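You operate a simulated robot arm through the tools that you are given. There is no shell and no other tool. Be economical: measure what you need, move in short steps, check, and stop when the job is done.

You are at the controls of a simulated robot arm. One attempt, no reset.

JOB
Coat the middle of the slab with kiln wash from the tin.
Fine: use the felt-soled block, put it back and shut the tin; the slab stays on its base. A coat counts when it lies all over at full strength: go over it till it gets no stronger.

It is judged by the outcome, as a careful person would: the job done as asked, and still so three seconds after it is handed in. It fails if anything else is knocked over, pushed out of place, dropped, spilled or broken.

ROBOT AND FRAMES
A 7-joint arm with a two-finger parallel gripper, fixed in place. Base frame: the origin is at the foot of the arm, x ahead of it, y to its left, z up; the work surface is at about z = 820. Readings come in mm, rad, newtons and seconds.
With the tool pointing down near the work surface it reaches from about 420 to 900 mm from the base axis. Its first joint turns from -2.496 to 2.496 rad. Payload 3 kg.
Tool frame: the origin (TCP) lies between the finger pads and is the grasp point; the fingertips stand 30 mm ahead of it; z points along the fingers, y is the line along which they close. The gripper opens to 94 mm. The fingers are 28 mm wide and 10 mm thick; the gripper's body (50 by 96 mm) begins 55 mm behind the TCP.
Orientation is told as [roll, pitch, yaw] about the base's x, y, z axes, in that order, counted from this pose: with the fingers straight down and closing along the base's y, the tool's x points along the base's -x, its y along +y and its z along -z.

CONTROLS
- The arm moves only by the tool step_arm. Its argument "motion" is a list that holds one entry, the list of rows, each a list of 7 numbers: the shift along the base's x, y, z in mm, then the turn, a rotation vector about the base's x, y, z in rad, then the gripper command, from -1 (fully open) to 1 (shut), values between in proportion. In form: [[[tx, ty, tz, rx, ry, rz, gripper], ...]]. A call has 1 to 20 rows; each row shifts and turns the commanded pose from where the row before left it. Each row takes 0.2 s and may step no farther than 50 mm and 0.15 rad from the row before; otherwise, or with a gripper value out of range, the whole call is refused. A pose out of reach is approached as far as the arm can. The call stops where the force on the tool passes 90 N (or 10 N more than at its start, if that is more) or the arm is blocked; 0.2 s more then pass. Each finger travels about 72 mm/s and halts on what it meets, pressing with about 31 N; the grip force reading is that of the motor and also rises with nothing between the fingers. The clock runs only during rows and for 0.2 s after the last one: add rows that do not move to give the fingers time. It gives the time, the measured TCP pose, the force on the tool (base axes), the opening and the grip force at its end, in the units of the frame above (readings bear some noise), with the torque about the TCP (base axes, N m) and any sound that the robot's microphone picked up, and new pictures: "show" is both (left out), scene, wrist or none.
- Cameras (640 x 400 px; columns grow to the right, rows downward): "scene" is fixed at [48.6, 651.6, 1623.4]; the picture's right is [-0.41, -0.91, 0.00], its down [-0.78, 0.35, -0.51] and it looks along [0.47, -0.21, -0.86] (base axes); focal length 355 px, centre (320, 200). "wrist" rides on the gripper at [76, 14, -103] in the tool frame; the picture's right is [-0.18, 0.98, 0.00], its down [-0.75, -0.14, -0.64] and it looks along [-0.63, -0.12, 0.77] (tool axes); focal length 243 px, centre (320, 200). There is no depth. A picture from a camera that has moved, and an enlarged one, comes with that camera's place and axes in the base frame and with its lens.
- close_up(camera, box): a new picture of the part [left, top, right, bottom] of that camera's present view, enlarged. No time passes.
- hand_in(): hands the job in; it is judged then, once.

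Go step by step. Nothing tells you positions but the pictures and the camera data: compare them with the known pose of the tool, close in by small moves and look again before you grip or let go. The budget is 120 turns and 200 pictures, counting those below and the enlarged ones. Unless the task says otherwise, let go and move clear before handing in, and close with one line.

The tools are called after "Emit:" by a JSON object that holds its "op" and its "data". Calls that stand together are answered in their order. step_arm: Moves the arm, as the interface text tells. Its arguments: {"type":"object","properties":{"motion":{"type":"array"},"show":{"type":"string","enum":["both","scene","wrist","none"]}},"required":["motion"]} The other tools are called the same way: close_up (camera, box) takes an enlarged picture of a part of a camera's view; hand_in () hands the job in.

At the start:

```text
t: 0.0
eef_pos: [367.1, 385.9, 1180.2]
tool_rot: [0.0, 0.0, 0.0]
wrist_force: [0.1, -0.1, -0.2]
ft_torque: [0.0, 0.03, 0.02]
grip_width: 93.9
gripper_force: 0.1
```

scene: 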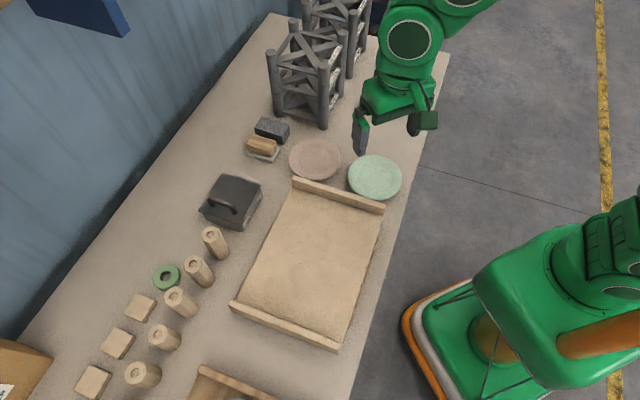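
wrist: 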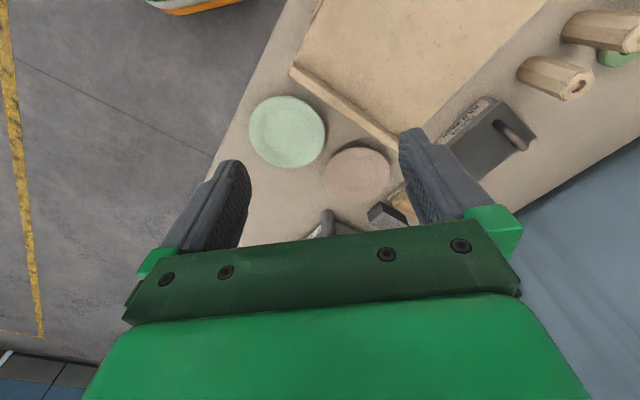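

I see a bench with a slab on a base with two end rails, a dark lidded box (the tin?), two blocks by it, and plates. I'll look closer before moving.

Emit:
{"op": "close_up", "data": {"camera": "scene", "box": [180, 100, 340, 240]}}

Emit:
{"op": "close_up", "data": {"camera": "scene", "box": [220, 130, 420, 360]}}

Emit:
{"op": "close_up", "data": {"camera": "wrist", "box": [300, 60, 560, 240]}}

```text
2.86 times, centred on (260, 170) of scene
camera zoom: at [48.6, 651.6, 1623.4], right [-0.41, -0.91, 0.0], down [-0.78, 0.35, -0.51], along [0.47, -0.21, -0.86], focal length 1013 px, centre (491, 286)
```

zoom: 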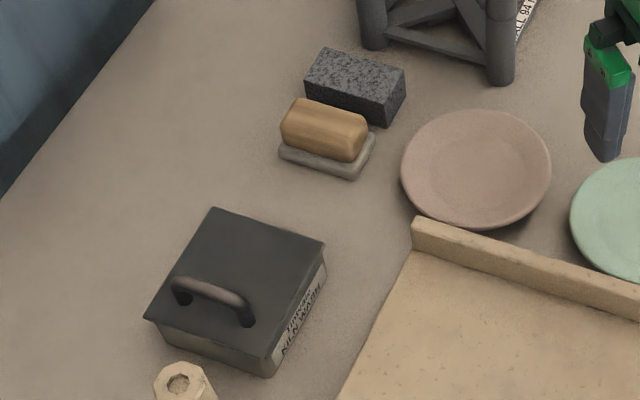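

```text
1.74 times, centred on (320, 245) of scene
camera zoom: at [48.6, 651.6, 1623.4], right [-0.41, -0.91, 0.0], down [-0.78, 0.35, -0.51], along [0.47, -0.21, -0.86], focal length 617 px, centre (320, 122)
```

zoom: 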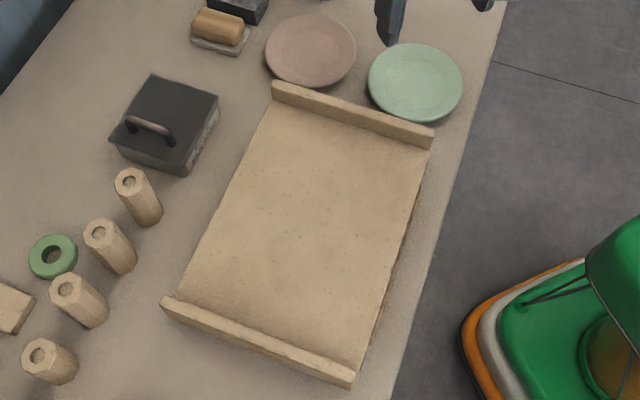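

```text
2.22 times, centred on (430, 150) of wrist
camera zoom: at [290.4, 399.1, 1283.0], right [0.18, 0.98, 0.0], down [0.75, -0.14, 0.64], along [0.63, -0.12, -0.77], focal length 539 px, centre (76, 311)
```

zoom: 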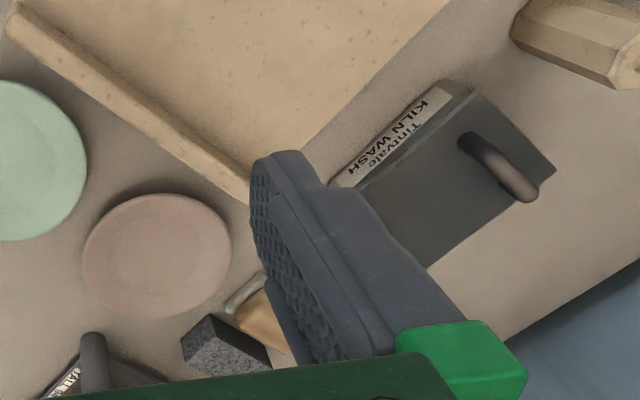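

I take the tin to be near (540, 670), the felt block near (700, 540) and the slab's centre near (347, 537), turned 45°. I'll move the wrist camera to look at the tin.

Emit:
{"op": "step_arm", "data": {"motion": [[[8, 38, -10, 0, 0, 0, -1], [8, 38, -10, 0, 0, 0, -1], [8, 38, -10, 0, 0, 0, -1], [8, 38, -10, 0, 0, 0, -1], [8, 38, -10, 0, 0, 0, -1], [8, 38, -10, 0, 0, 0, -1], [8, 38, -10, 0, 0, 0, -1], [4, 30, -10, 0, 0, 0, -1]]]}}

```text
t: 1.8
eef_pos: [429.2, 679.4, 1098.1]
tool_rot: [0.0, 0.0, 0.001]
wrist_force: [-0.2, 0.1, 0.2]
ft_torque: [0.0, 0.0, 0.02]
grip_width: 94.0
gripper_force: 0.0
camera wrist: at [351.8, 694.7, 1203.0], right [0.18, 0.98, 0.0], down [0.75, -0.14, 0.64], along [0.63, -0.12, -0.77], focal length 243 px, centre (320, 200)
```

scene: 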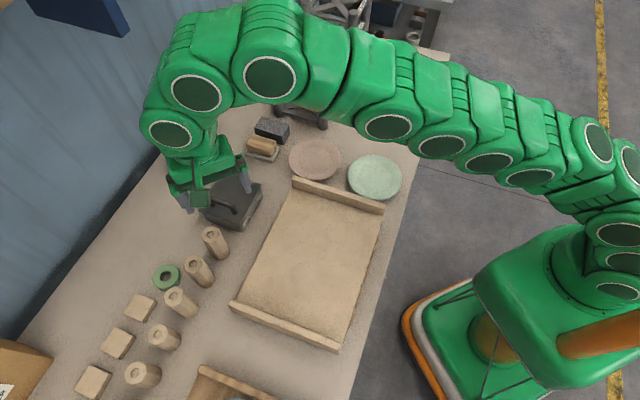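
wrist: 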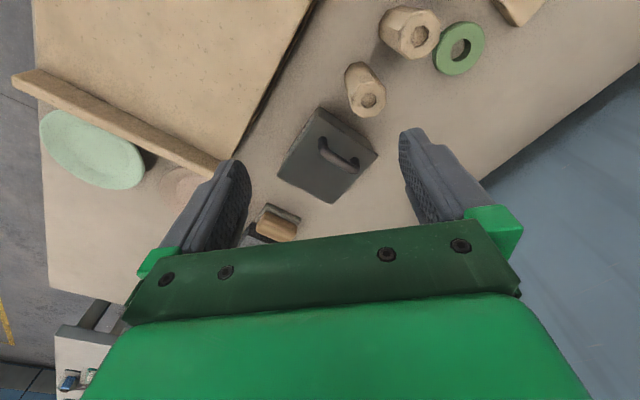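

The tin and felt block are both in the wrist view now. I'll enlarge them.

Emit:
{"op": "close_up", "data": {"camera": "wrist", "box": [250, 90, 410, 250]}}

Emit:
{"op": "close_up", "data": {"camera": "wrist", "box": [0, 0, 320, 180]}}

```text
2.50 times, centred on (330, 170) of wrist
camera zoom: at [351.8, 694.7, 1203.0], right [0.18, 0.98, 0.0], down [0.75, -0.14, 0.64], along [0.63, -0.12, -0.77], focal length 606 px, centre (295, 275)
```

zoom: 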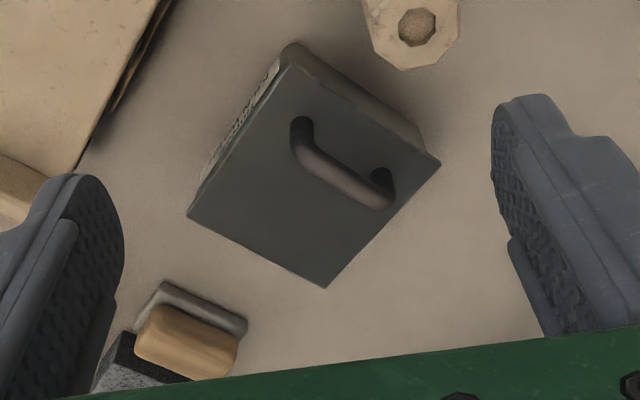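

```text
2.00 times, centred on (160, 90) of wrist
camera zoom: at [351.8, 694.7, 1203.0], right [0.18, 0.98, 0.0], down [0.75, -0.14, 0.64], along [0.63, -0.12, -0.77], focal length 485 px, centre (640, 420)
```

zoom: 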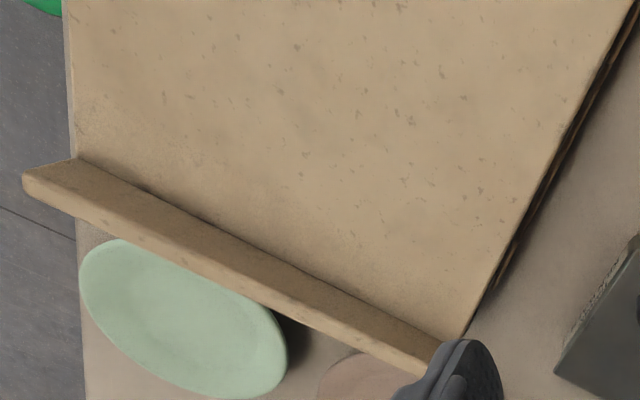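

The lid's four corners come out at about z=875, centred near (555, 666) and turned 45°. The handle is off-centre, toward the −x/+y edge, so the lid may be hinged. I'll turn the tool 45° and hover over the handle for a closer look.

Emit:
{"op": "step_arm", "data": {"motion": [[[16, 1, -18, 0, 0, 0.131, -1], [16, 1, -18, 0, 0, 0.131, -1], [16, 1, -18, 0, 0, 0.131, -1], [16, 1, -18, 0, 0, 0.131, -1], [16, 1, -18, 0, 0, 0.131, -1], [20, 1, -18, 0, 0, 0.13, -1], [0, 0, 0, 0, 0, 0, -1]]]}}

```text
t: 3.4
eef_pos: [527.0, 686.4, 991.2]
tool_rot: [0.0, 0.0, 0.789]
wrist_force: [0.5, 0.9, 0.1]
ft_torque: [0.02, 0.0, 0.02]
grip_width: 93.9
gripper_force: 0.0
camera wrist: at [462.1, 642.1, 1094.9], right [-0.57, 0.82, 0.0], down [0.63, 0.43, 0.64], along [0.53, 0.36, -0.77], focal length 243 px, centre (320, 200)
```

scene: 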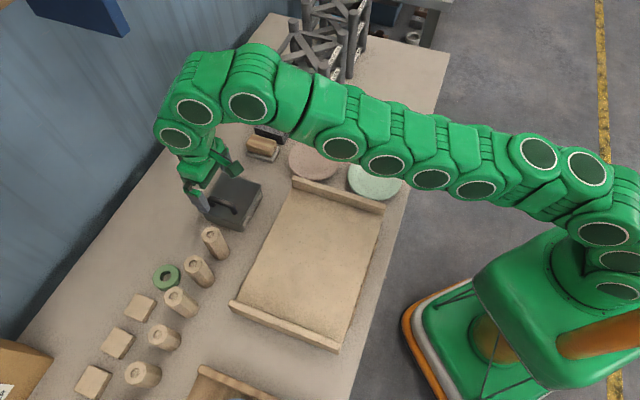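
wrist: 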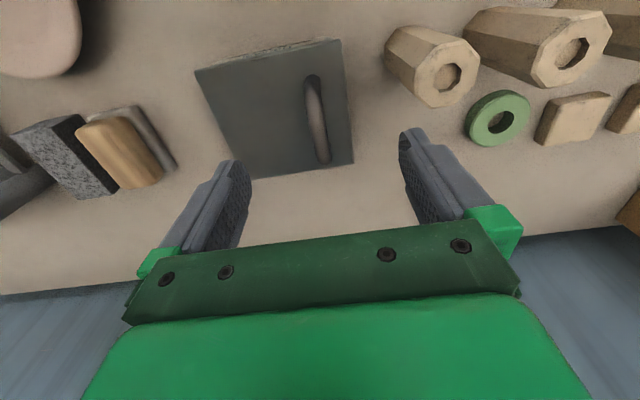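

The handle's middle is near (531, 687), right under the tool. I'll zoom in to check for a hinge.

Emit:
{"op": "close_up", "data": {"camera": "wrist", "box": [180, 20, 380, 190]}}

Emit:
{"op": "close_up", "data": {"camera": "scene", "box": [180, 120, 300, 240]}}

```text
2.35 times, centred on (280, 105) of wrist
camera zoom: at [462.1, 642.1, 1094.9], right [-0.57, 0.82, 0.0], down [0.63, 0.43, 0.64], along [0.53, 0.36, -0.77], focal length 571 px, centre (414, 424)
```

zoom: 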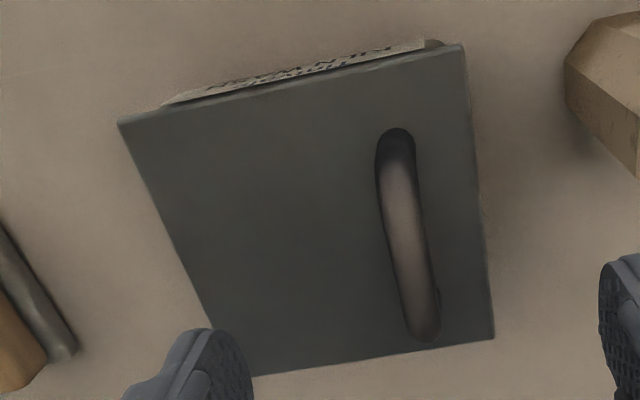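

```text
3.33 times, centred on (240, 180) of scene
camera zoom: at [48.6, 651.6, 1623.4], right [-0.41, -0.91, 0.0], down [-0.78, 0.35, -0.51], along [0.47, -0.21, -0.86], focal length 1182 px, centre (587, 267)
```

zoom: 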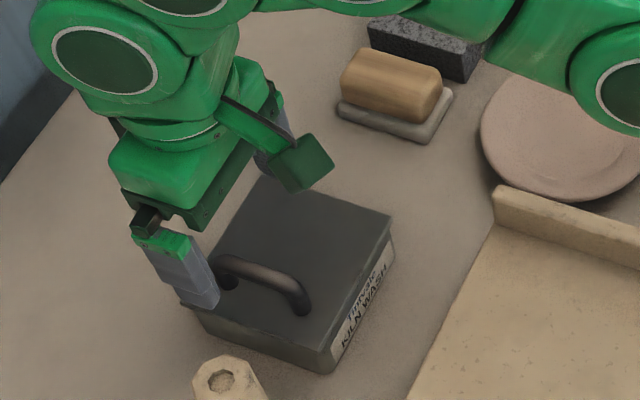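

No hinge shows from here. I'll narrow the opening to keep clear of the nearby post, then lower over the handle.

Emit:
{"op": "step_arm", "data": {"motion": [[[4, 1, 0, 0, 0, 0, 0.1], [0, 0, 0, 0, 0, 0, 0.1], [0, 0, -25, 0, 0, 0, 0.1], [0, 0, -25, 0, 0, 0, 0.1], [0, 0, -15, 0, 0, 0, 0.1], [0, 0, -8, 0, 0, 0, 0.1], [0, 0, 0, 0, 0, 0, 0.1]]]}}

```text
t: 5.0
eef_pos: [531.3, 687.7, 918.2]
tool_rot: [0.0, -0.001, 0.785]
wrist_force: [-0.2, 0.3, -0.2]
ft_torque: [0.02, 0.0, 0.02]
grip_width: 42.4
gripper_force: 0.1
camera wrist: at [466.8, 643.9, 1021.4], right [-0.56, 0.83, 0.0], down [0.63, 0.43, 0.64], along [0.53, 0.36, -0.77], focal length 243 px, centre (320, 200)
```

scene: 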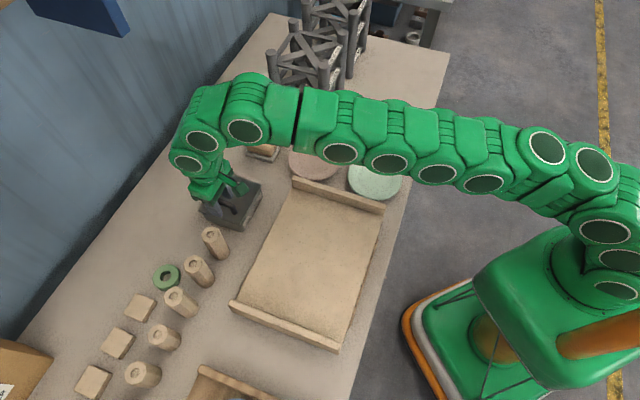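
wrist: 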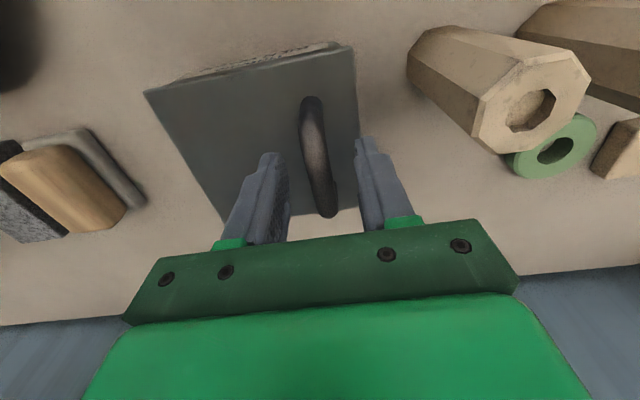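

The bar sits between the fingers. I'll lower a little more and close.

Emit:
{"op": "step_arm", "data": {"motion": [[[0, 0, -7, 0, 0, 0, 0.1], [0, 0, 0, 0, 0, 0, 1], [0, 0, 0, 0, 0, 0, 1], [0, 0, 0, 0, 0, 0, 1]]]}}

```text
t: 6.0
eef_pos: [530.9, 686.8, 912.4]
tool_rot: [-0.001, -0.002, 0.785]
wrist_force: [-0.5, -0.5, 20.4]
ft_torque: [-0.28, 0.2, -0.04]
grip_width: 13.5
gripper_force: 45.0
camera wrist: at [466.9, 644.0, 1015.6], right [-0.56, 0.83, 0.0], down [0.63, 0.43, 0.64], along [0.53, 0.36, -0.77], focal length 243 px, centre (320, 200)
```

scene: 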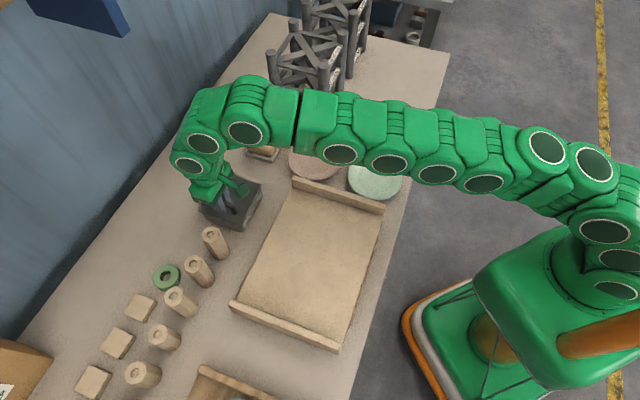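
wrist: 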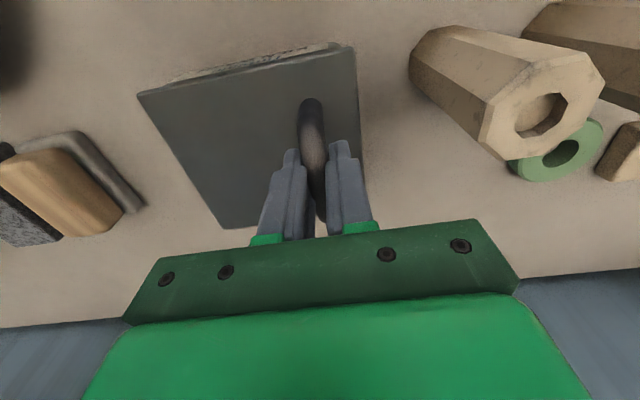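

The bar is gripped, with the fingertips just touching the lid at about z≈882. I'll lift slightly to see how the lid moves.

Emit:
{"op": "step_arm", "data": {"motion": [[[0, 0, 4, 0, 0, 0, 1], [0, 0, 4, 0, 0, 0, 1], [0, 0, 0, 0, 0, 0, 1]]]}}

Emit:
{"op": "close_up", "data": {"camera": "scene", "box": [180, 140, 280, 240]}}

```text
t: 6.8
eef_pos: [532.5, 685.3, 918.1]
tool_rot: [0.0, -0.001, 0.781]
wrist_force: [24.4, 0.9, -9.5]
ft_torque: [0.1, -0.17, 0.36]
grip_width: 13.2
gripper_force: 44.9
camera wrist: at [468.3, 642.9, 1021.8], right [-0.56, 0.83, 0.0], down [0.63, 0.43, 0.64], along [0.53, 0.36, -0.77], focal length 243 px, centre (320, 200)
```

scene: 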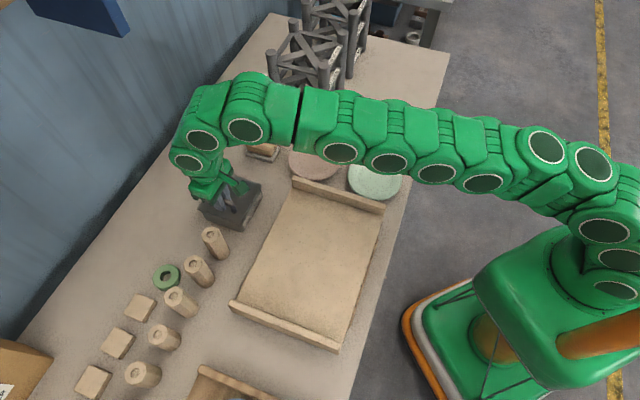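
wrist: 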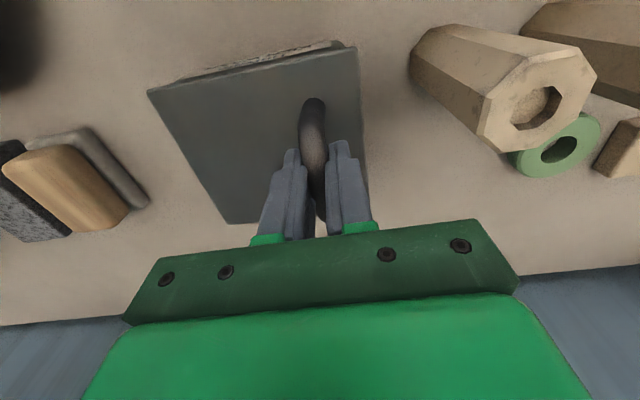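

```text
4.00 times, centred on (230, 190) of scene
camera zoom: at [48.6, 651.6, 1623.4], right [-0.41, -0.91, 0.0], down [-0.78, 0.35, -0.51], along [0.47, -0.21, -0.86], focal length 1419 px, centre (680, 240)
```

zoom: 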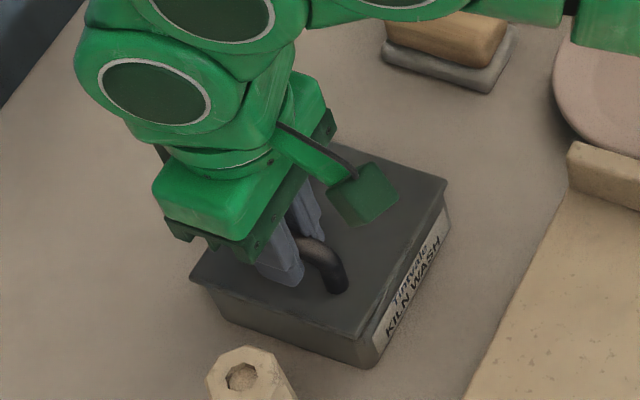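

The sideways force and the shift toward +x/−y fit a lid hinged on the far (+x/−y) edge. I'll follow an arc about that hinge for 0.2 rad and check.

Emit:
{"op": "step_arm", "data": {"motion": [[[2.7, -2.7, 2, 0.071, 0.071, 0, 1], [1.7, -1.7, 4.1, 0.035, 0.035, 0, 1], [1.7, -1.7, 4.1, 0.035, 0.035, 0, 1], [0, 0, 0, 0, 0, 0, 1]]]}}

Emit:
{"op": "close_up", "data": {"camera": "scene", "box": [180, 140, 280, 240]}}

```text
t: 7.8
eef_pos: [538.0, 679.6, 929.4]
tool_rot: [0.201, 0.0, 0.785]
wrist_force: [12.6, -4.2, -8.2]
ft_torque: [-0.1, -0.07, -0.03]
grip_width: 13.3
gripper_force: 44.9
camera wrist: at [487.8, 623.0, 1033.2], right [-0.55, 0.81, 0.2], down [0.72, 0.35, 0.6], along [0.42, 0.47, -0.78], focal length 243 px, centre (320, 200)
```

scene: 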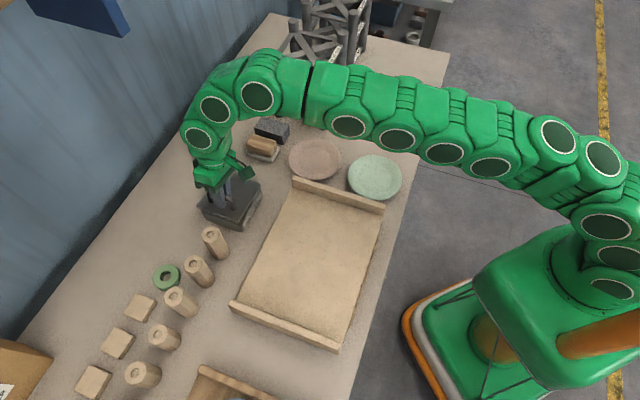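
wrist: 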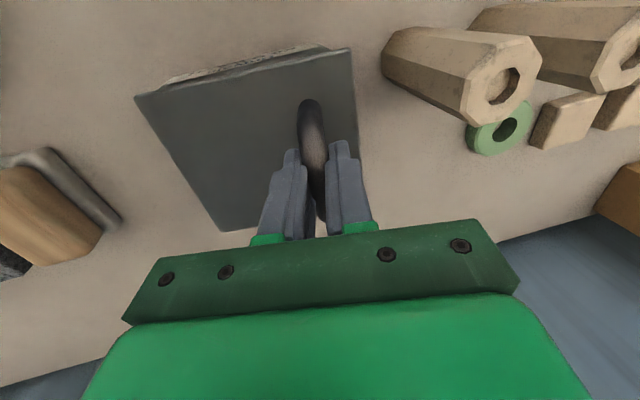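

```text
4.00 times, centred on (230, 190) of scene
camera zoom: at [48.6, 651.6, 1623.4], right [-0.41, -0.91, 0.0], down [-0.78, 0.35, -0.51], along [0.47, -0.21, -0.86], focal length 1419 px, centre (680, 240)
```

zoom: 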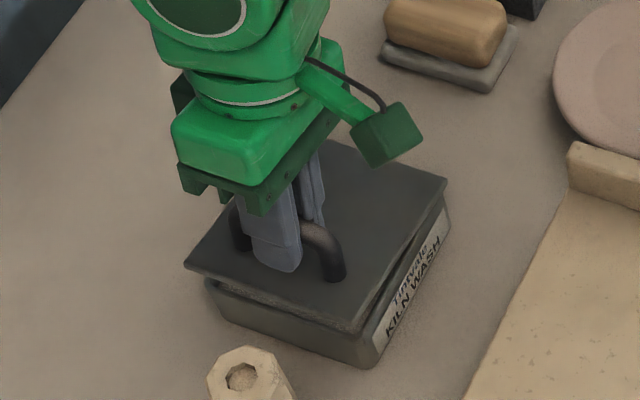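

The lid does open about that hinge, and the front gap is visible. I'll carry on along the arc to 0.6 rad.

Emit:
{"op": "step_arm", "data": {"motion": [[[5.5, -5.5, 7.6, 0.0707, 0.0707, 0, 1], [4.95, -4.95, 6.9, 0.0707, 0.0707, 0, 1], [5.4, -5.4, 6.1, 0.0707, 0.0707, 0, 1], [5.8, -5.8, 5.3, 0.0707, 0.0707, 0, 1], [0, 0, 0, 0, 0, 0, 1]]]}}

Emit:
{"op": "close_up", "data": {"camera": "scene", "box": [180, 140, 280, 240]}}

```text
t: 9.0
eef_pos: [557.4, 662.1, 955.3]
tool_rot: [0.602, -0.001, 0.792]
wrist_force: [-28.6, -6.7, 17.0]
ft_torque: [-0.51, 0.92, 0.29]
grip_width: 13.6
gripper_force: 45.2
camera wrist: at [536.1, 574.7, 1050.2], right [-0.45, 0.7, 0.56], down [0.87, 0.2, 0.45], along [0.21, 0.68, -0.7], focal length 243 px, centre (320, 200)
```

scene: 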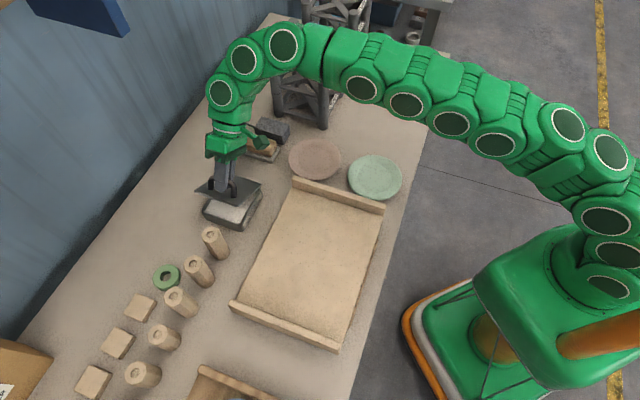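
wrist: 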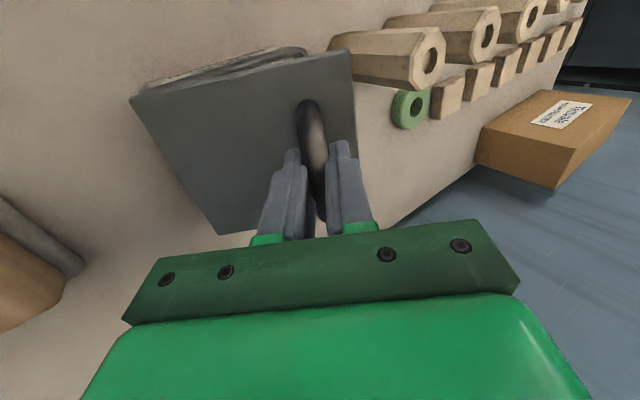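

```text
4.00 times, centred on (230, 190) of scene
camera zoom: at [48.6, 651.6, 1623.4], right [-0.41, -0.91, 0.0], down [-0.78, 0.35, -0.51], along [0.47, -0.21, -0.86], focal length 1419 px, centre (680, 240)
```

zoom: 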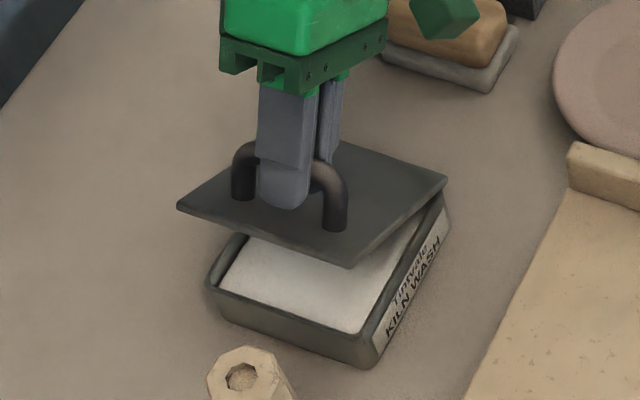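

The wash is visible inside. The force says I'm slightly too far along +u, so I'll correct that and continue to about 1.0 rad.

Emit:
{"op": "step_arm", "data": {"motion": [[[2.5, -2.5, 6, 0.0707, 0.0707, 0, 1], [6, -6, 4.1, 0.0707, 0.0707, 0, 1], [6.2, -6.2, 3.2, 0.0707, 0.0707, 0, 1], [6.5, -6.5, 2.5, 0.0707, 0.0707, 0, 1], [0, 0, 0, 0, 0, 0, 1]]]}}

Emit:
{"op": "close_up", "data": {"camera": "scene", "box": [180, 110, 280, 240]}}

```text
t: 10.2
eef_pos: [581.7, 637.6, 970.5]
tool_rot: [1.0, -0.001, 0.783]
wrist_force: [-3.4, -6.2, -4.4]
ft_torque: [0.21, -0.39, -0.97]
grip_width: 13.2
gripper_force: 44.8
camera wrist: at [582.1, 529.1, 1039.8], right [-0.24, 0.51, 0.83], down [0.97, 0.1, 0.23], along [0.04, 0.86, -0.51], focal length 243 px, centre (320, 200)
```

scene: 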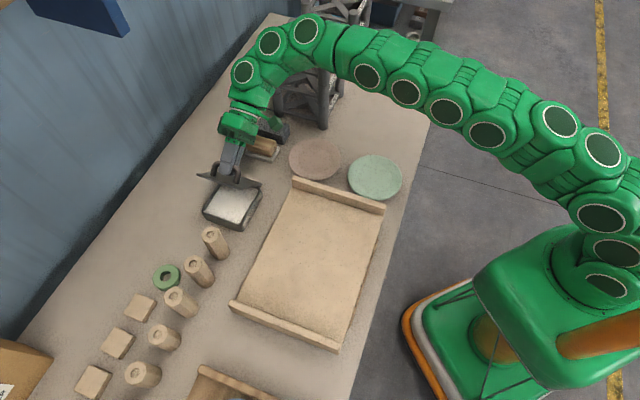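
wrist: 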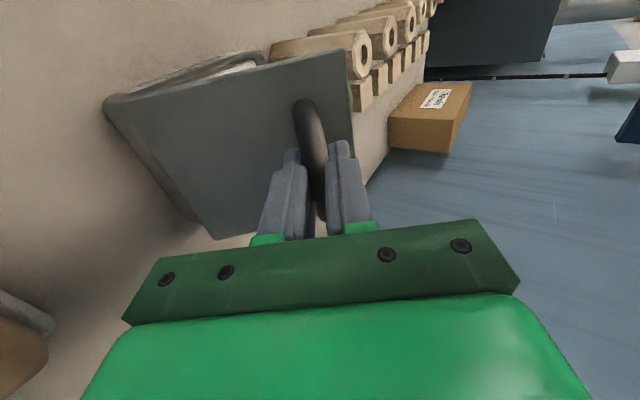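

```text
3.08 times, centred on (230, 175) of scene
camera zoom: at [48.6, 651.6, 1623.4], right [-0.41, -0.91, 0.0], down [-0.78, 0.35, -0.51], along [0.47, -0.21, -0.86], focal length 1091 px, centre (597, 277)
```

zoom: 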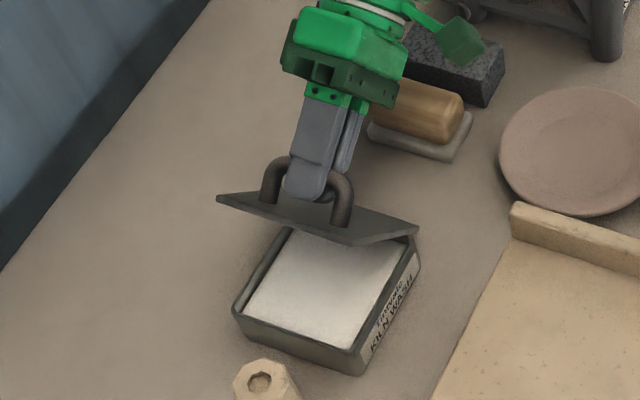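

The forces are very small. I'll go on to 1.3 rad while watching the clearance to the rack.

Emit:
{"op": "step_arm", "data": {"motion": [[[6.6, -6.6, 1.3, 0.0707, 0.0707, 0, 1], [6.65, -6.65, 0.5, 0.0707, 0.0707, 0, 1], [6.7, -6.7, -0.4, 0.0707, 0.0707, 0, 1], [0, 0, 0, 0, 0, 0, 1]]]}}

Emit:
{"op": "close_up", "data": {"camera": "scene", "box": [180, 0, 340, 240]}}

```text
t: 11.0
eef_pos: [599.4, 620.8, 974.7]
tool_rot: [1.247, -0.009, 0.794]
wrist_force: [-4.5, -20.4, -92.2]
ft_torque: [-1.29, 0.21, -0.13]
grip_width: 13.5
gripper_force: 45.1
stopped in row 4: the force on the tool passed its limit at 100 N (the readings are from after the stop); the commanded pose is now the measured one
camera wrist: at [609.5, 502.5, 1021.3], right [-0.1, 0.34, 0.93], down [0.99, 0.08, 0.08], along [-0.05, 0.94, -0.35], focal length 243 px, centre (320, 200)
```

scene: 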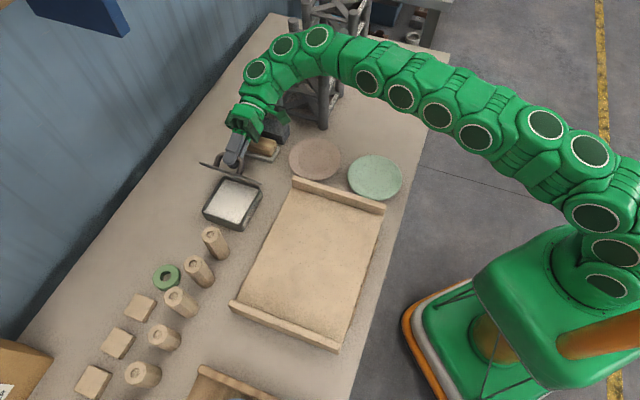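
wrist: 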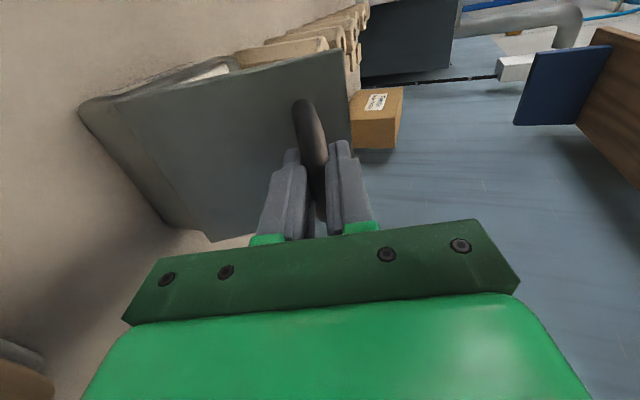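

```text
1.67 times, centred on (260, 120) of scene
camera zoom: at [48.6, 651.6, 1623.4], right [-0.41, -0.91, 0.0], down [-0.78, 0.35, -0.51], along [0.47, -0.21, -0.86], focal length 591 px, centre (420, 333)
```

zoom: 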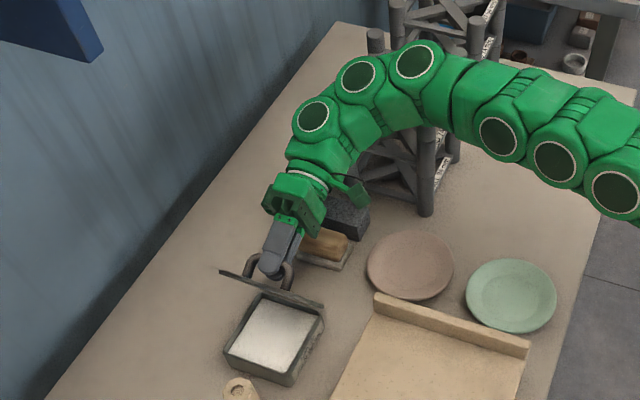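

The pull-down force suggests the arm ran out of wrist range near 1.25 rad. I'll relax that force with a small backward step.

Emit:
{"op": "step_arm", "data": {"motion": [[[0, 0, -2.5, 0, 0, 0, 1], [0, 0, 0, 0, 0, 0, 1]]], "show": "none"}}

```text
t: 11.6
eef_pos: [597.7, 622.6, 974.9]
tool_rot: [1.251, -0.011, 0.793]
wrist_force: [-2.5, -16.3, -72.2]
ft_torque: [-1.52, 0.58, 0.57]
grip_width: 13.6
gripper_force: 45.0
```

Emit:
{"op": "step_arm", "data": {"motion": [[[-3, 3, -2, -0.05, -0.05, 0, 1], [0, 0, 0, 0, 0, 0, 1]]]}}

```text
t: 12.2
eef_pos: [595.0, 626.1, 974.1]
tool_rot: [1.195, -0.013, 0.792]
wrist_force: [-21.9, -6.9, 53.6]
ft_torque: [-0.5, 1.4, 0.59]
grip_width: 13.5
gripper_force: 44.8
camera wrist: at [604.2, 507.8, 1025.3], right [-0.14, 0.38, 0.92], down [0.99, 0.08, 0.11], along [-0.03, 0.92, -0.38], focal length 243 px, centre (320, 200)
```

scene: 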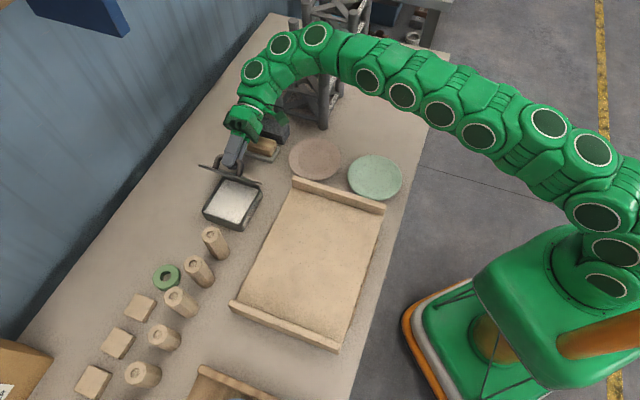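
wrist: 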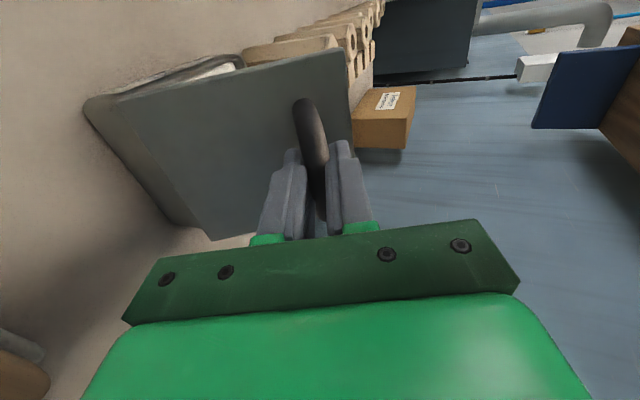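

I'll ease the press, then open the fingers a little. They'll still surround the bar, so I can see whether the lid stays up by itself.

Emit:
{"op": "step_arm", "data": {"motion": [[[0.7, -0.7, 1.2, 0, 0, 0, 1], [0, 0, 0, 0, 0, 0, 1], [0, 0, 0, 0, 0, 0, 0.45], [0, 0, 0, 0, 0, 0, 0.45], [0, 0, 0, 0, 0, 0, 0.45]]]}}

Emit:
{"op": "close_up", "data": {"camera": "scene", "box": [180, 110, 280, 240]}}

```text
t: 13.4
eef_pos: [596.6, 623.7, 971.0]
tool_rot: [1.19, -0.009, 0.791]
wrist_force: [0.3, -0.6, 0.3]
ft_torque: [0.01, 0.0, 0.03]
grip_width: 25.6
gripper_force: 0.0
camera wrist: at [606.2, 506.9, 1023.9], right [-0.14, 0.38, 0.91], down [0.99, 0.08, 0.11], along [-0.03, 0.92, -0.39], focal length 243 px, centre (320, 200)
```

scene: 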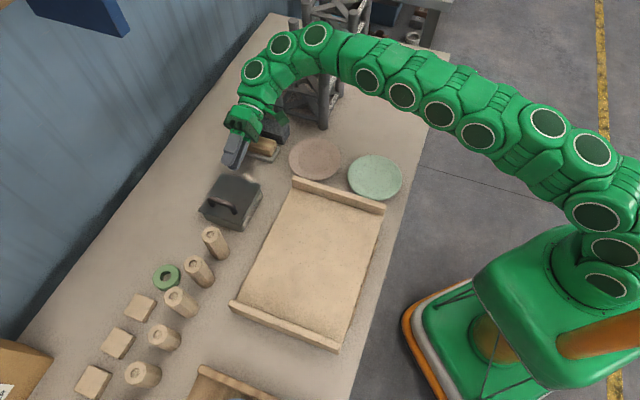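
wrist: 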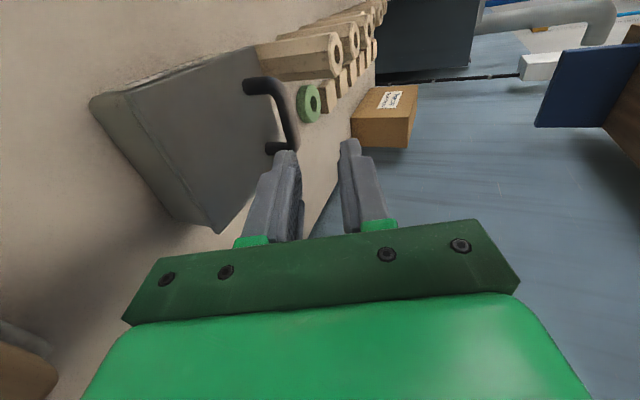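

```text
3.08 times, centred on (230, 175) of scene
camera zoom: at [48.6, 651.6, 1623.4], right [-0.41, -0.91, 0.0], down [-0.78, 0.35, -0.51], along [0.47, -0.21, -0.86], focal length 1091 px, centre (597, 277)
```

zoom: 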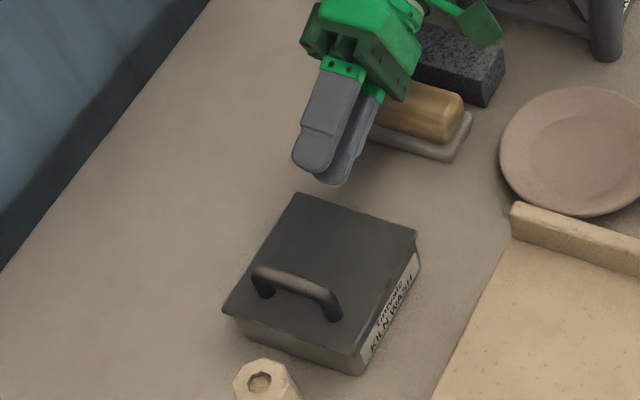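

The lid swung shut, with no visible harm, so it must be pushed past vertical to stay open. I'll re-grip the bar nearer the fingertips. That way it can roll in the pads and I can take the lid further without extreme wrist tilt.

Emit:
{"op": "step_arm", "data": {"motion": [[[0, 0, 10, 0, 0, 0, -0.1], [-8.2, 8, 2, -0.105, -0.105, 0, 0.1], [-8.2, 8, 2, -0.105, -0.105, 0, 0.1], [-8.2, 8, 2, -0.105, -0.105, 0, 0.1], [-8.2, 8, 2, -0.105, -0.105, 0, 0.1], [-8.2, 8, 2, -0.105, -0.105, 0, 0.1], [-8.2, 8, 2, -0.105, -0.105, 0, 0.1], [-8.2, 8, 2, -0.105, -0.105, 0, 0.1], [-8.2, 8, 2, -0.105, -0.105, 0, 0.1], [0, 0, 0, 0, 0, 0, 0.1]]]}}

Emit:
{"op": "close_up", "data": {"camera": "scene", "box": [180, 140, 280, 240]}}

```text
t: 15.6
eef_pos: [532.5, 690.3, 998.6]
tool_rot: [0.001, 0.001, 0.796]
wrist_force: [0.4, -0.5, 0.3]
ft_torque: [-0.04, -0.01, 0.0]
grip_width: 42.1
gripper_force: 0.0
camera wrist: at [467.3, 644.7, 1102.0], right [-0.57, 0.82, 0.0], down [0.63, 0.44, 0.64], along [0.52, 0.37, -0.77], focal length 243 px, centre (320, 200)
```

scene: 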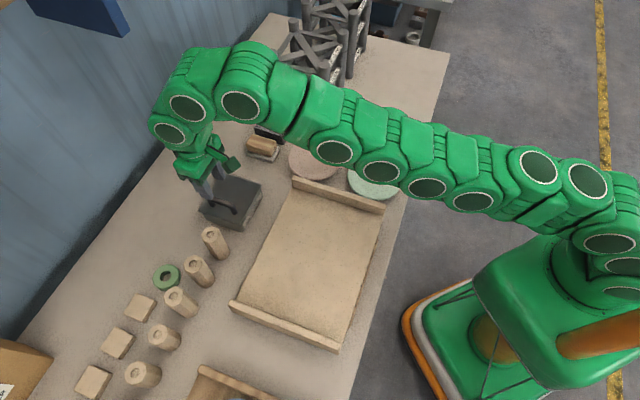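
wrist: 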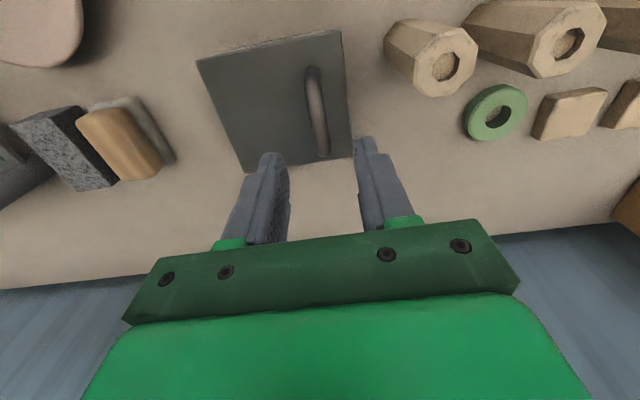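

```text
4.00 times, centred on (230, 190) of scene
camera zoom: at [48.6, 651.6, 1623.4], right [-0.41, -0.91, 0.0], down [-0.78, 0.35, -0.51], along [0.47, -0.21, -0.86], focal length 1419 px, centre (680, 240)
```

zoom: 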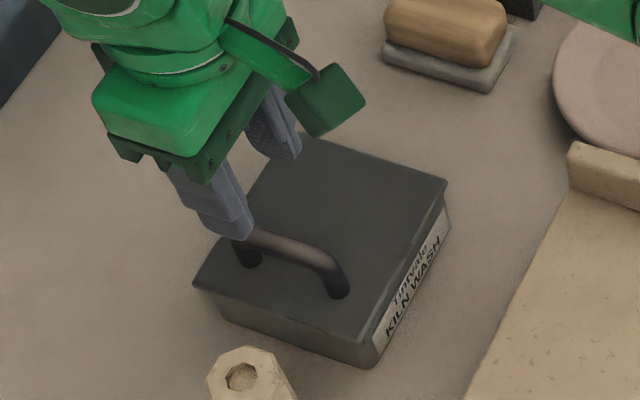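

The tin hasn't shifted. I'll lower to z≈927 and grip the bar near the fingertips.

Emit:
{"op": "step_arm", "data": {"motion": [[[-1.5, -3.3, -22, 0, 0, -0.01, 0.1], [0, 0, -25, 0, 0, 0, 0.1], [0, 0, -24, 0, 0, 0, 0.1], [0, 0, 0, 0, 0, 0, 1], [0, 0, 0, 0, 0, 0, 1], [0, 0, 0, 0, 0, 0, 1]]], "show": "wrist"}}

Emit:
{"op": "close_up", "data": {"camera": "scene", "box": [180, 140, 280, 240]}}

```text
t: 17.0
eef_pos: [528.9, 684.8, 928.3]
tool_rot: [0.002, 0.002, 0.788]
wrist_force: [-5.5, -7.4, -2.9]
ft_torque: [-0.23, 0.33, -0.16]
grip_width: 13.5
gripper_force: 45.6
camera wrist: at [465.3, 641.7, 1032.4], right [-0.57, 0.82, 0.0], down [0.63, 0.43, 0.64], along [0.53, 0.36, -0.77], focal length 243 px, centre (320, 200)
```

wrist: 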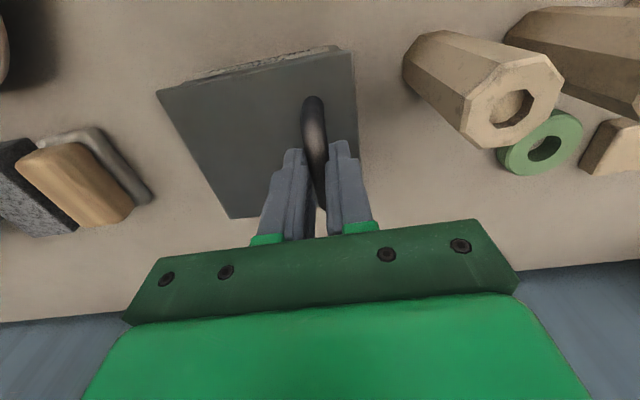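

```text
4.00 times, centred on (230, 190) of scene
camera zoom: at [48.6, 651.6, 1623.4], right [-0.41, -0.91, 0.0], down [-0.78, 0.35, -0.51], along [0.47, -0.21, -0.86], focal length 1419 px, centre (680, 240)
```

zoom: 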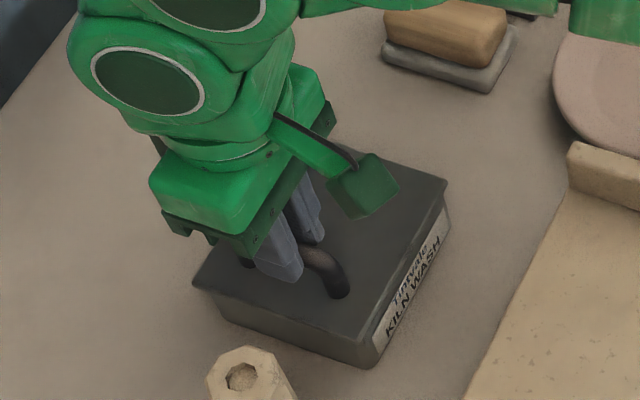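

The grip is good. First I'll turn the lid to 0.8 rad with the tool following.

Emit:
{"op": "step_arm", "data": {"motion": [[[3.77, -3.77, 8.54, 0.0707, 0.0707, 0, 1], [4.36, -4.36, 7.96, 0.0707, 0.0707, 0, 1], [4.89, -4.89, 7.3, 0.0707, 0.0707, 0, 1], [5.39, -5.39, 6.6, 0.0707, 0.0707, 0, 1], [5.82, -5.82, 5.8, 0.0707, 0.0707, 0, 1], [6.21, -6.21, 4.9, 0.0707, 0.0707, 0, 1], [6.52, -6.52, 4.1, 0.0707, 0.0707, 0, 1], [6.77, -6.77, 3.1, 0.0707, 0.0707, 0, 1], [0, 0, 0, 0, 0, 0, 1]]]}}

Emit:
{"op": "close_up", "data": {"camera": "scene", "box": [180, 110, 280, 240]}}

```text
t: 19.0
eef_pos: [572.4, 641.4, 974.6]
tool_rot: [0.802, 0.001, 0.786]
wrist_force: [25.9, 5.2, -24.3]
ft_torque: [0.05, -1.08, -0.83]
grip_width: 13.7
gripper_force: 44.9
camera wrist: at [564.4, 542.6, 1057.9], right [-0.35, 0.61, 0.71], down [0.93, 0.14, 0.34], along [0.11, 0.78, -0.62], focal length 243 px, centre (320, 200)
```

scene: 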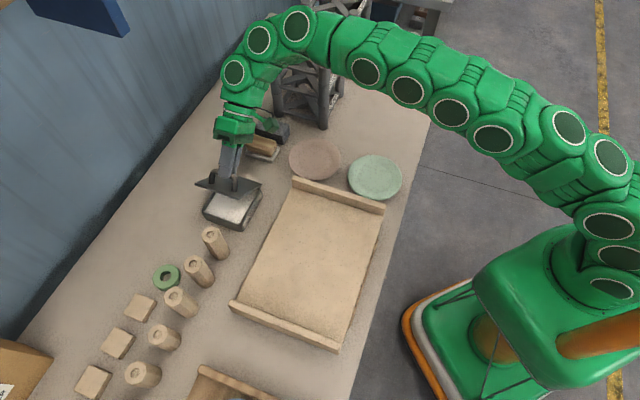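
wrist: 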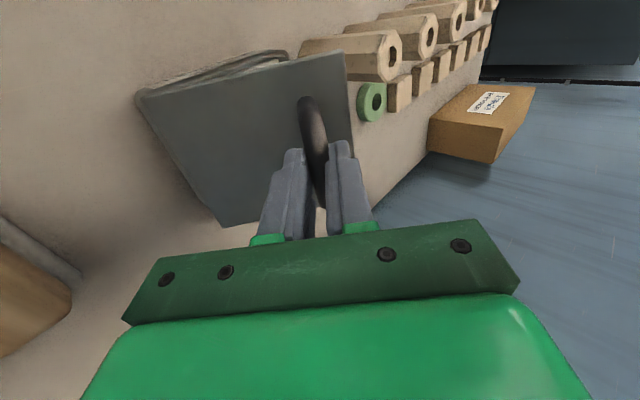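

```text
3.08 times, centred on (230, 175) of scene
camera zoom: at [48.6, 651.6, 1623.4], right [-0.41, -0.91, 0.0], down [-0.78, 0.35, -0.51], along [0.47, -0.21, -0.86], focal length 1091 px, centre (597, 277)
```

zoom: 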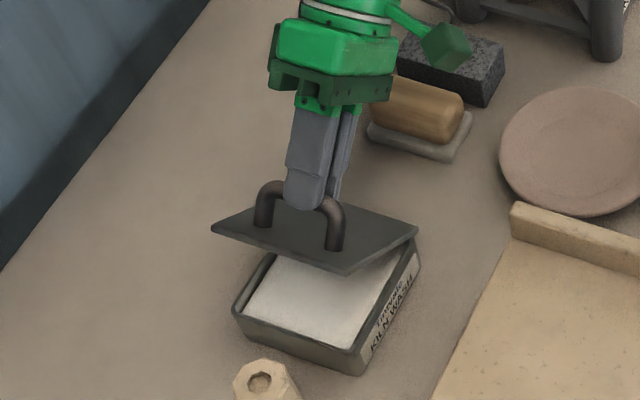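

Now I'll keep the tool's orientation fixed and let the bar roll in the grip along the arc to about 1.3 rad.

Emit:
{"op": "step_arm", "data": {"motion": [[[6.6, -6.6, 2.4, 0, 0, 0, 1], [6.37, -6.37, 2.5, 0, 0, 0, 1], [6.52, -6.52, 1.6, 0, 0, 0, 1], [6.6, -6.6, 0.68, 0, 0, 0, 1], [6.61, -6.61, -0.27, 0, 0, 0, 1], [0, 0, 0, 0, 0, 0, 1]]]}}

Emit:
{"op": "close_up", "data": {"camera": "scene", "box": [180, 110, 280, 240]}}

```text
t: 20.4
eef_pos: [605.8, 609.6, 984.5]
tool_rot: [0.804, -0.002, 0.789]
wrist_force: [0.9, 5.4, 49.7]
ft_torque: [0.89, 0.14, 0.34]
grip_width: 13.5
gripper_force: 44.7
camera wrist: at [596.7, 510.7, 1066.7], right [-0.35, 0.61, 0.71], down [0.93, 0.14, 0.35], along [0.11, 0.78, -0.62], focal length 243 px, centre (320, 200)
```

scene: 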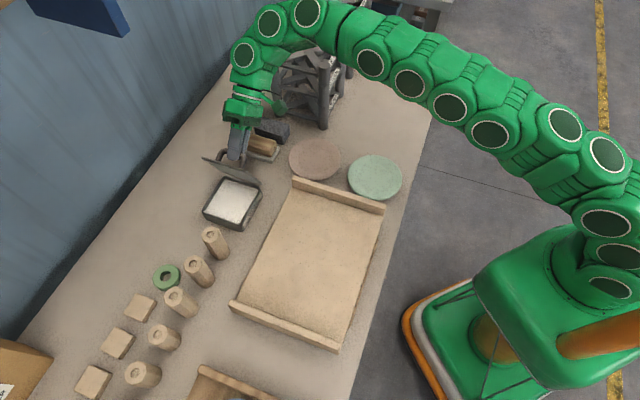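
wrist: 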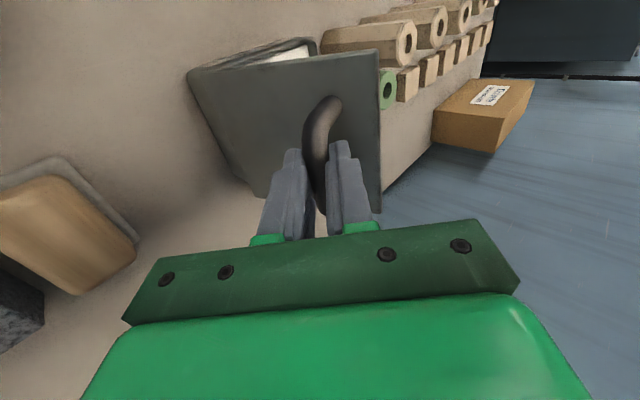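

```text
3.08 times, centred on (230, 175) of scene
camera zoom: at [48.6, 651.6, 1623.4], right [-0.41, -0.91, 0.0], down [-0.78, 0.35, -0.51], along [0.47, -0.21, -0.86], focal length 1091 px, centre (597, 277)
```

zoom: 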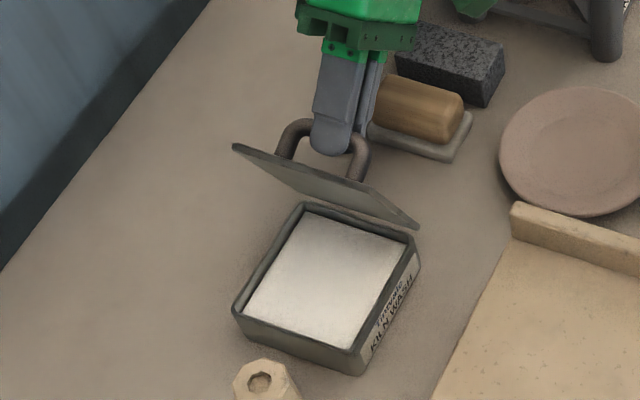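

It's working. I'm pressing slightly low, so I'll rise a few mm and continue past vertical.

Emit:
{"op": "step_arm", "data": {"motion": [[[0, 0, 3, 0, 0, 0, 1], [6.5, -6.5, -1.0, 0, 0, 0, 1], [6.45, -6.45, -2.1, 0, 0, 0, 1], [6.26, -6.26, -2.8, 0, 0, 0, 1], [0, 0, 0, 0, 0, 0, 1]]]}}

Emit:
{"op": "close_up", "data": {"camera": "scene", "box": [180, 110, 280, 240]}}

```text
t: 21.6
eef_pos: [625.6, 588.8, 977.3]
tool_rot: [0.801, 0.001, 0.786]
wrist_force: [9.1, -4.2, 26.2]
ft_torque: [0.55, -0.47, 0.23]
grip_width: 13.9
gripper_force: 45.3
camera wrist: at [616.7, 490.2, 1061.3], right [-0.35, 0.61, 0.71], down [0.93, 0.14, 0.34], along [0.11, 0.78, -0.62], focal length 243 px, centre (320, 200)
```

scene: 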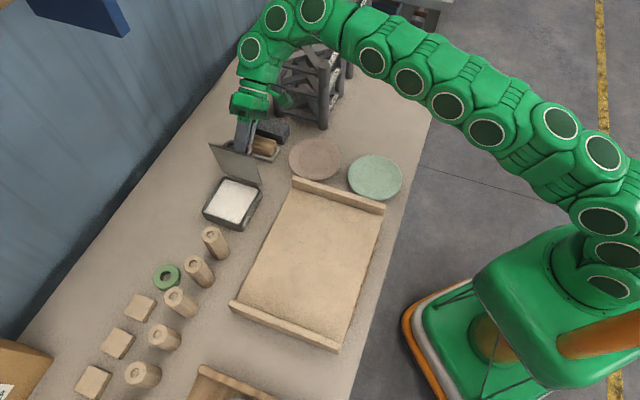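
wrist: 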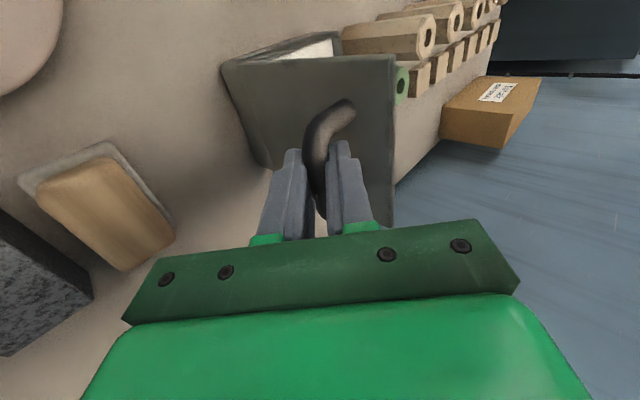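

```text
3.08 times, centred on (230, 175) of scene
camera zoom: at [48.6, 651.6, 1623.4], right [-0.41, -0.91, 0.0], down [-0.78, 0.35, -0.51], along [0.47, -0.21, -0.86], focal length 1091 px, centre (597, 277)
```

zoom: 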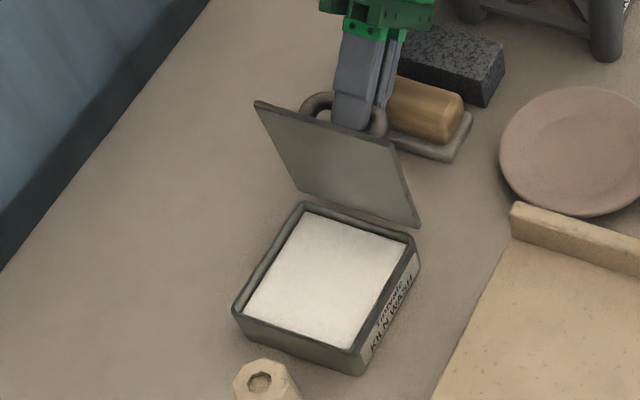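

The lid is now roughly vertical. I'll push further until it leans back against its stop.

Emit:
{"op": "step_arm", "data": {"motion": [[[6.0, -6.0, -3.2, 0, 0, 0, 1], [5.7, -5.7, -4.7, 0, 0, 0, 1], [0, 0, 0, 0, 0, 0, 1]]], "show": "none"}}

Emit:
{"op": "close_up", "data": {"camera": "scene", "box": [180, 110, 280, 240]}}

```text
t: 22.4
eef_pos: [636.9, 577.5, 972.5]
tool_rot: [0.802, -0.002, 0.788]
wrist_force: [15.5, 11.9, 5.6]
ft_torque: [0.67, -0.55, 0.1]
grip_width: 13.6
gripper_force: 44.8
```

```text
3.08 times, centred on (230, 175) of scene
camera zoom: at [48.6, 651.6, 1623.4], right [-0.41, -0.91, 0.0], down [-0.78, 0.35, -0.51], along [0.47, -0.21, -0.86], focal length 1091 px, centre (597, 277)
```

zoom: 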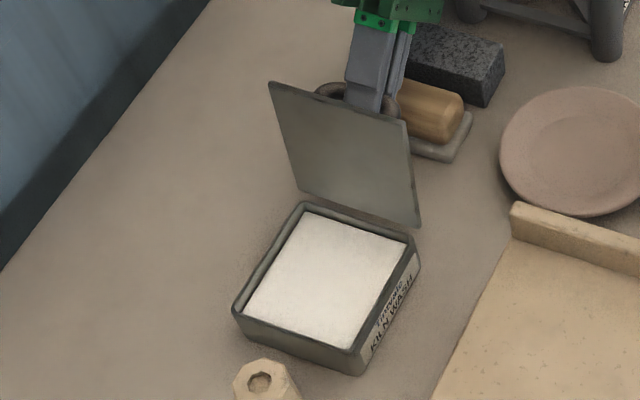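

Emit:
{"op": "step_arm", "data": {"motion": [[[5.4, -5.4, -5.3, 0, 0, 0, 1], [0, 0, 0, 0, 0, 0, 1]]], "show": "none"}}

Emit:
{"op": "close_up", "data": {"camera": "scene", "box": [180, 110, 280, 240]}}

```text
t: 23.0
eef_pos: [642.2, 572.5, 966.9]
tool_rot: [0.8, 0.003, 0.787]
wrist_force: [13.3, 8.6, 8.4]
ft_torque: [0.41, -0.07, 0.5]
grip_width: 13.5
gripper_force: 45.1
```

```text
3.08 times, centred on (230, 175) of scene
camera zoom: at [48.6, 651.6, 1623.4], right [-0.41, -0.91, 0.0], down [-0.78, 0.35, -0.51], along [0.47, -0.21, -0.86], focal length 1091 px, centre (597, 277)
```

zoom: 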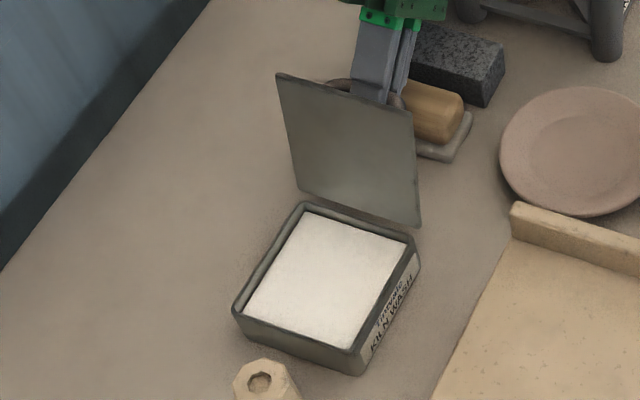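

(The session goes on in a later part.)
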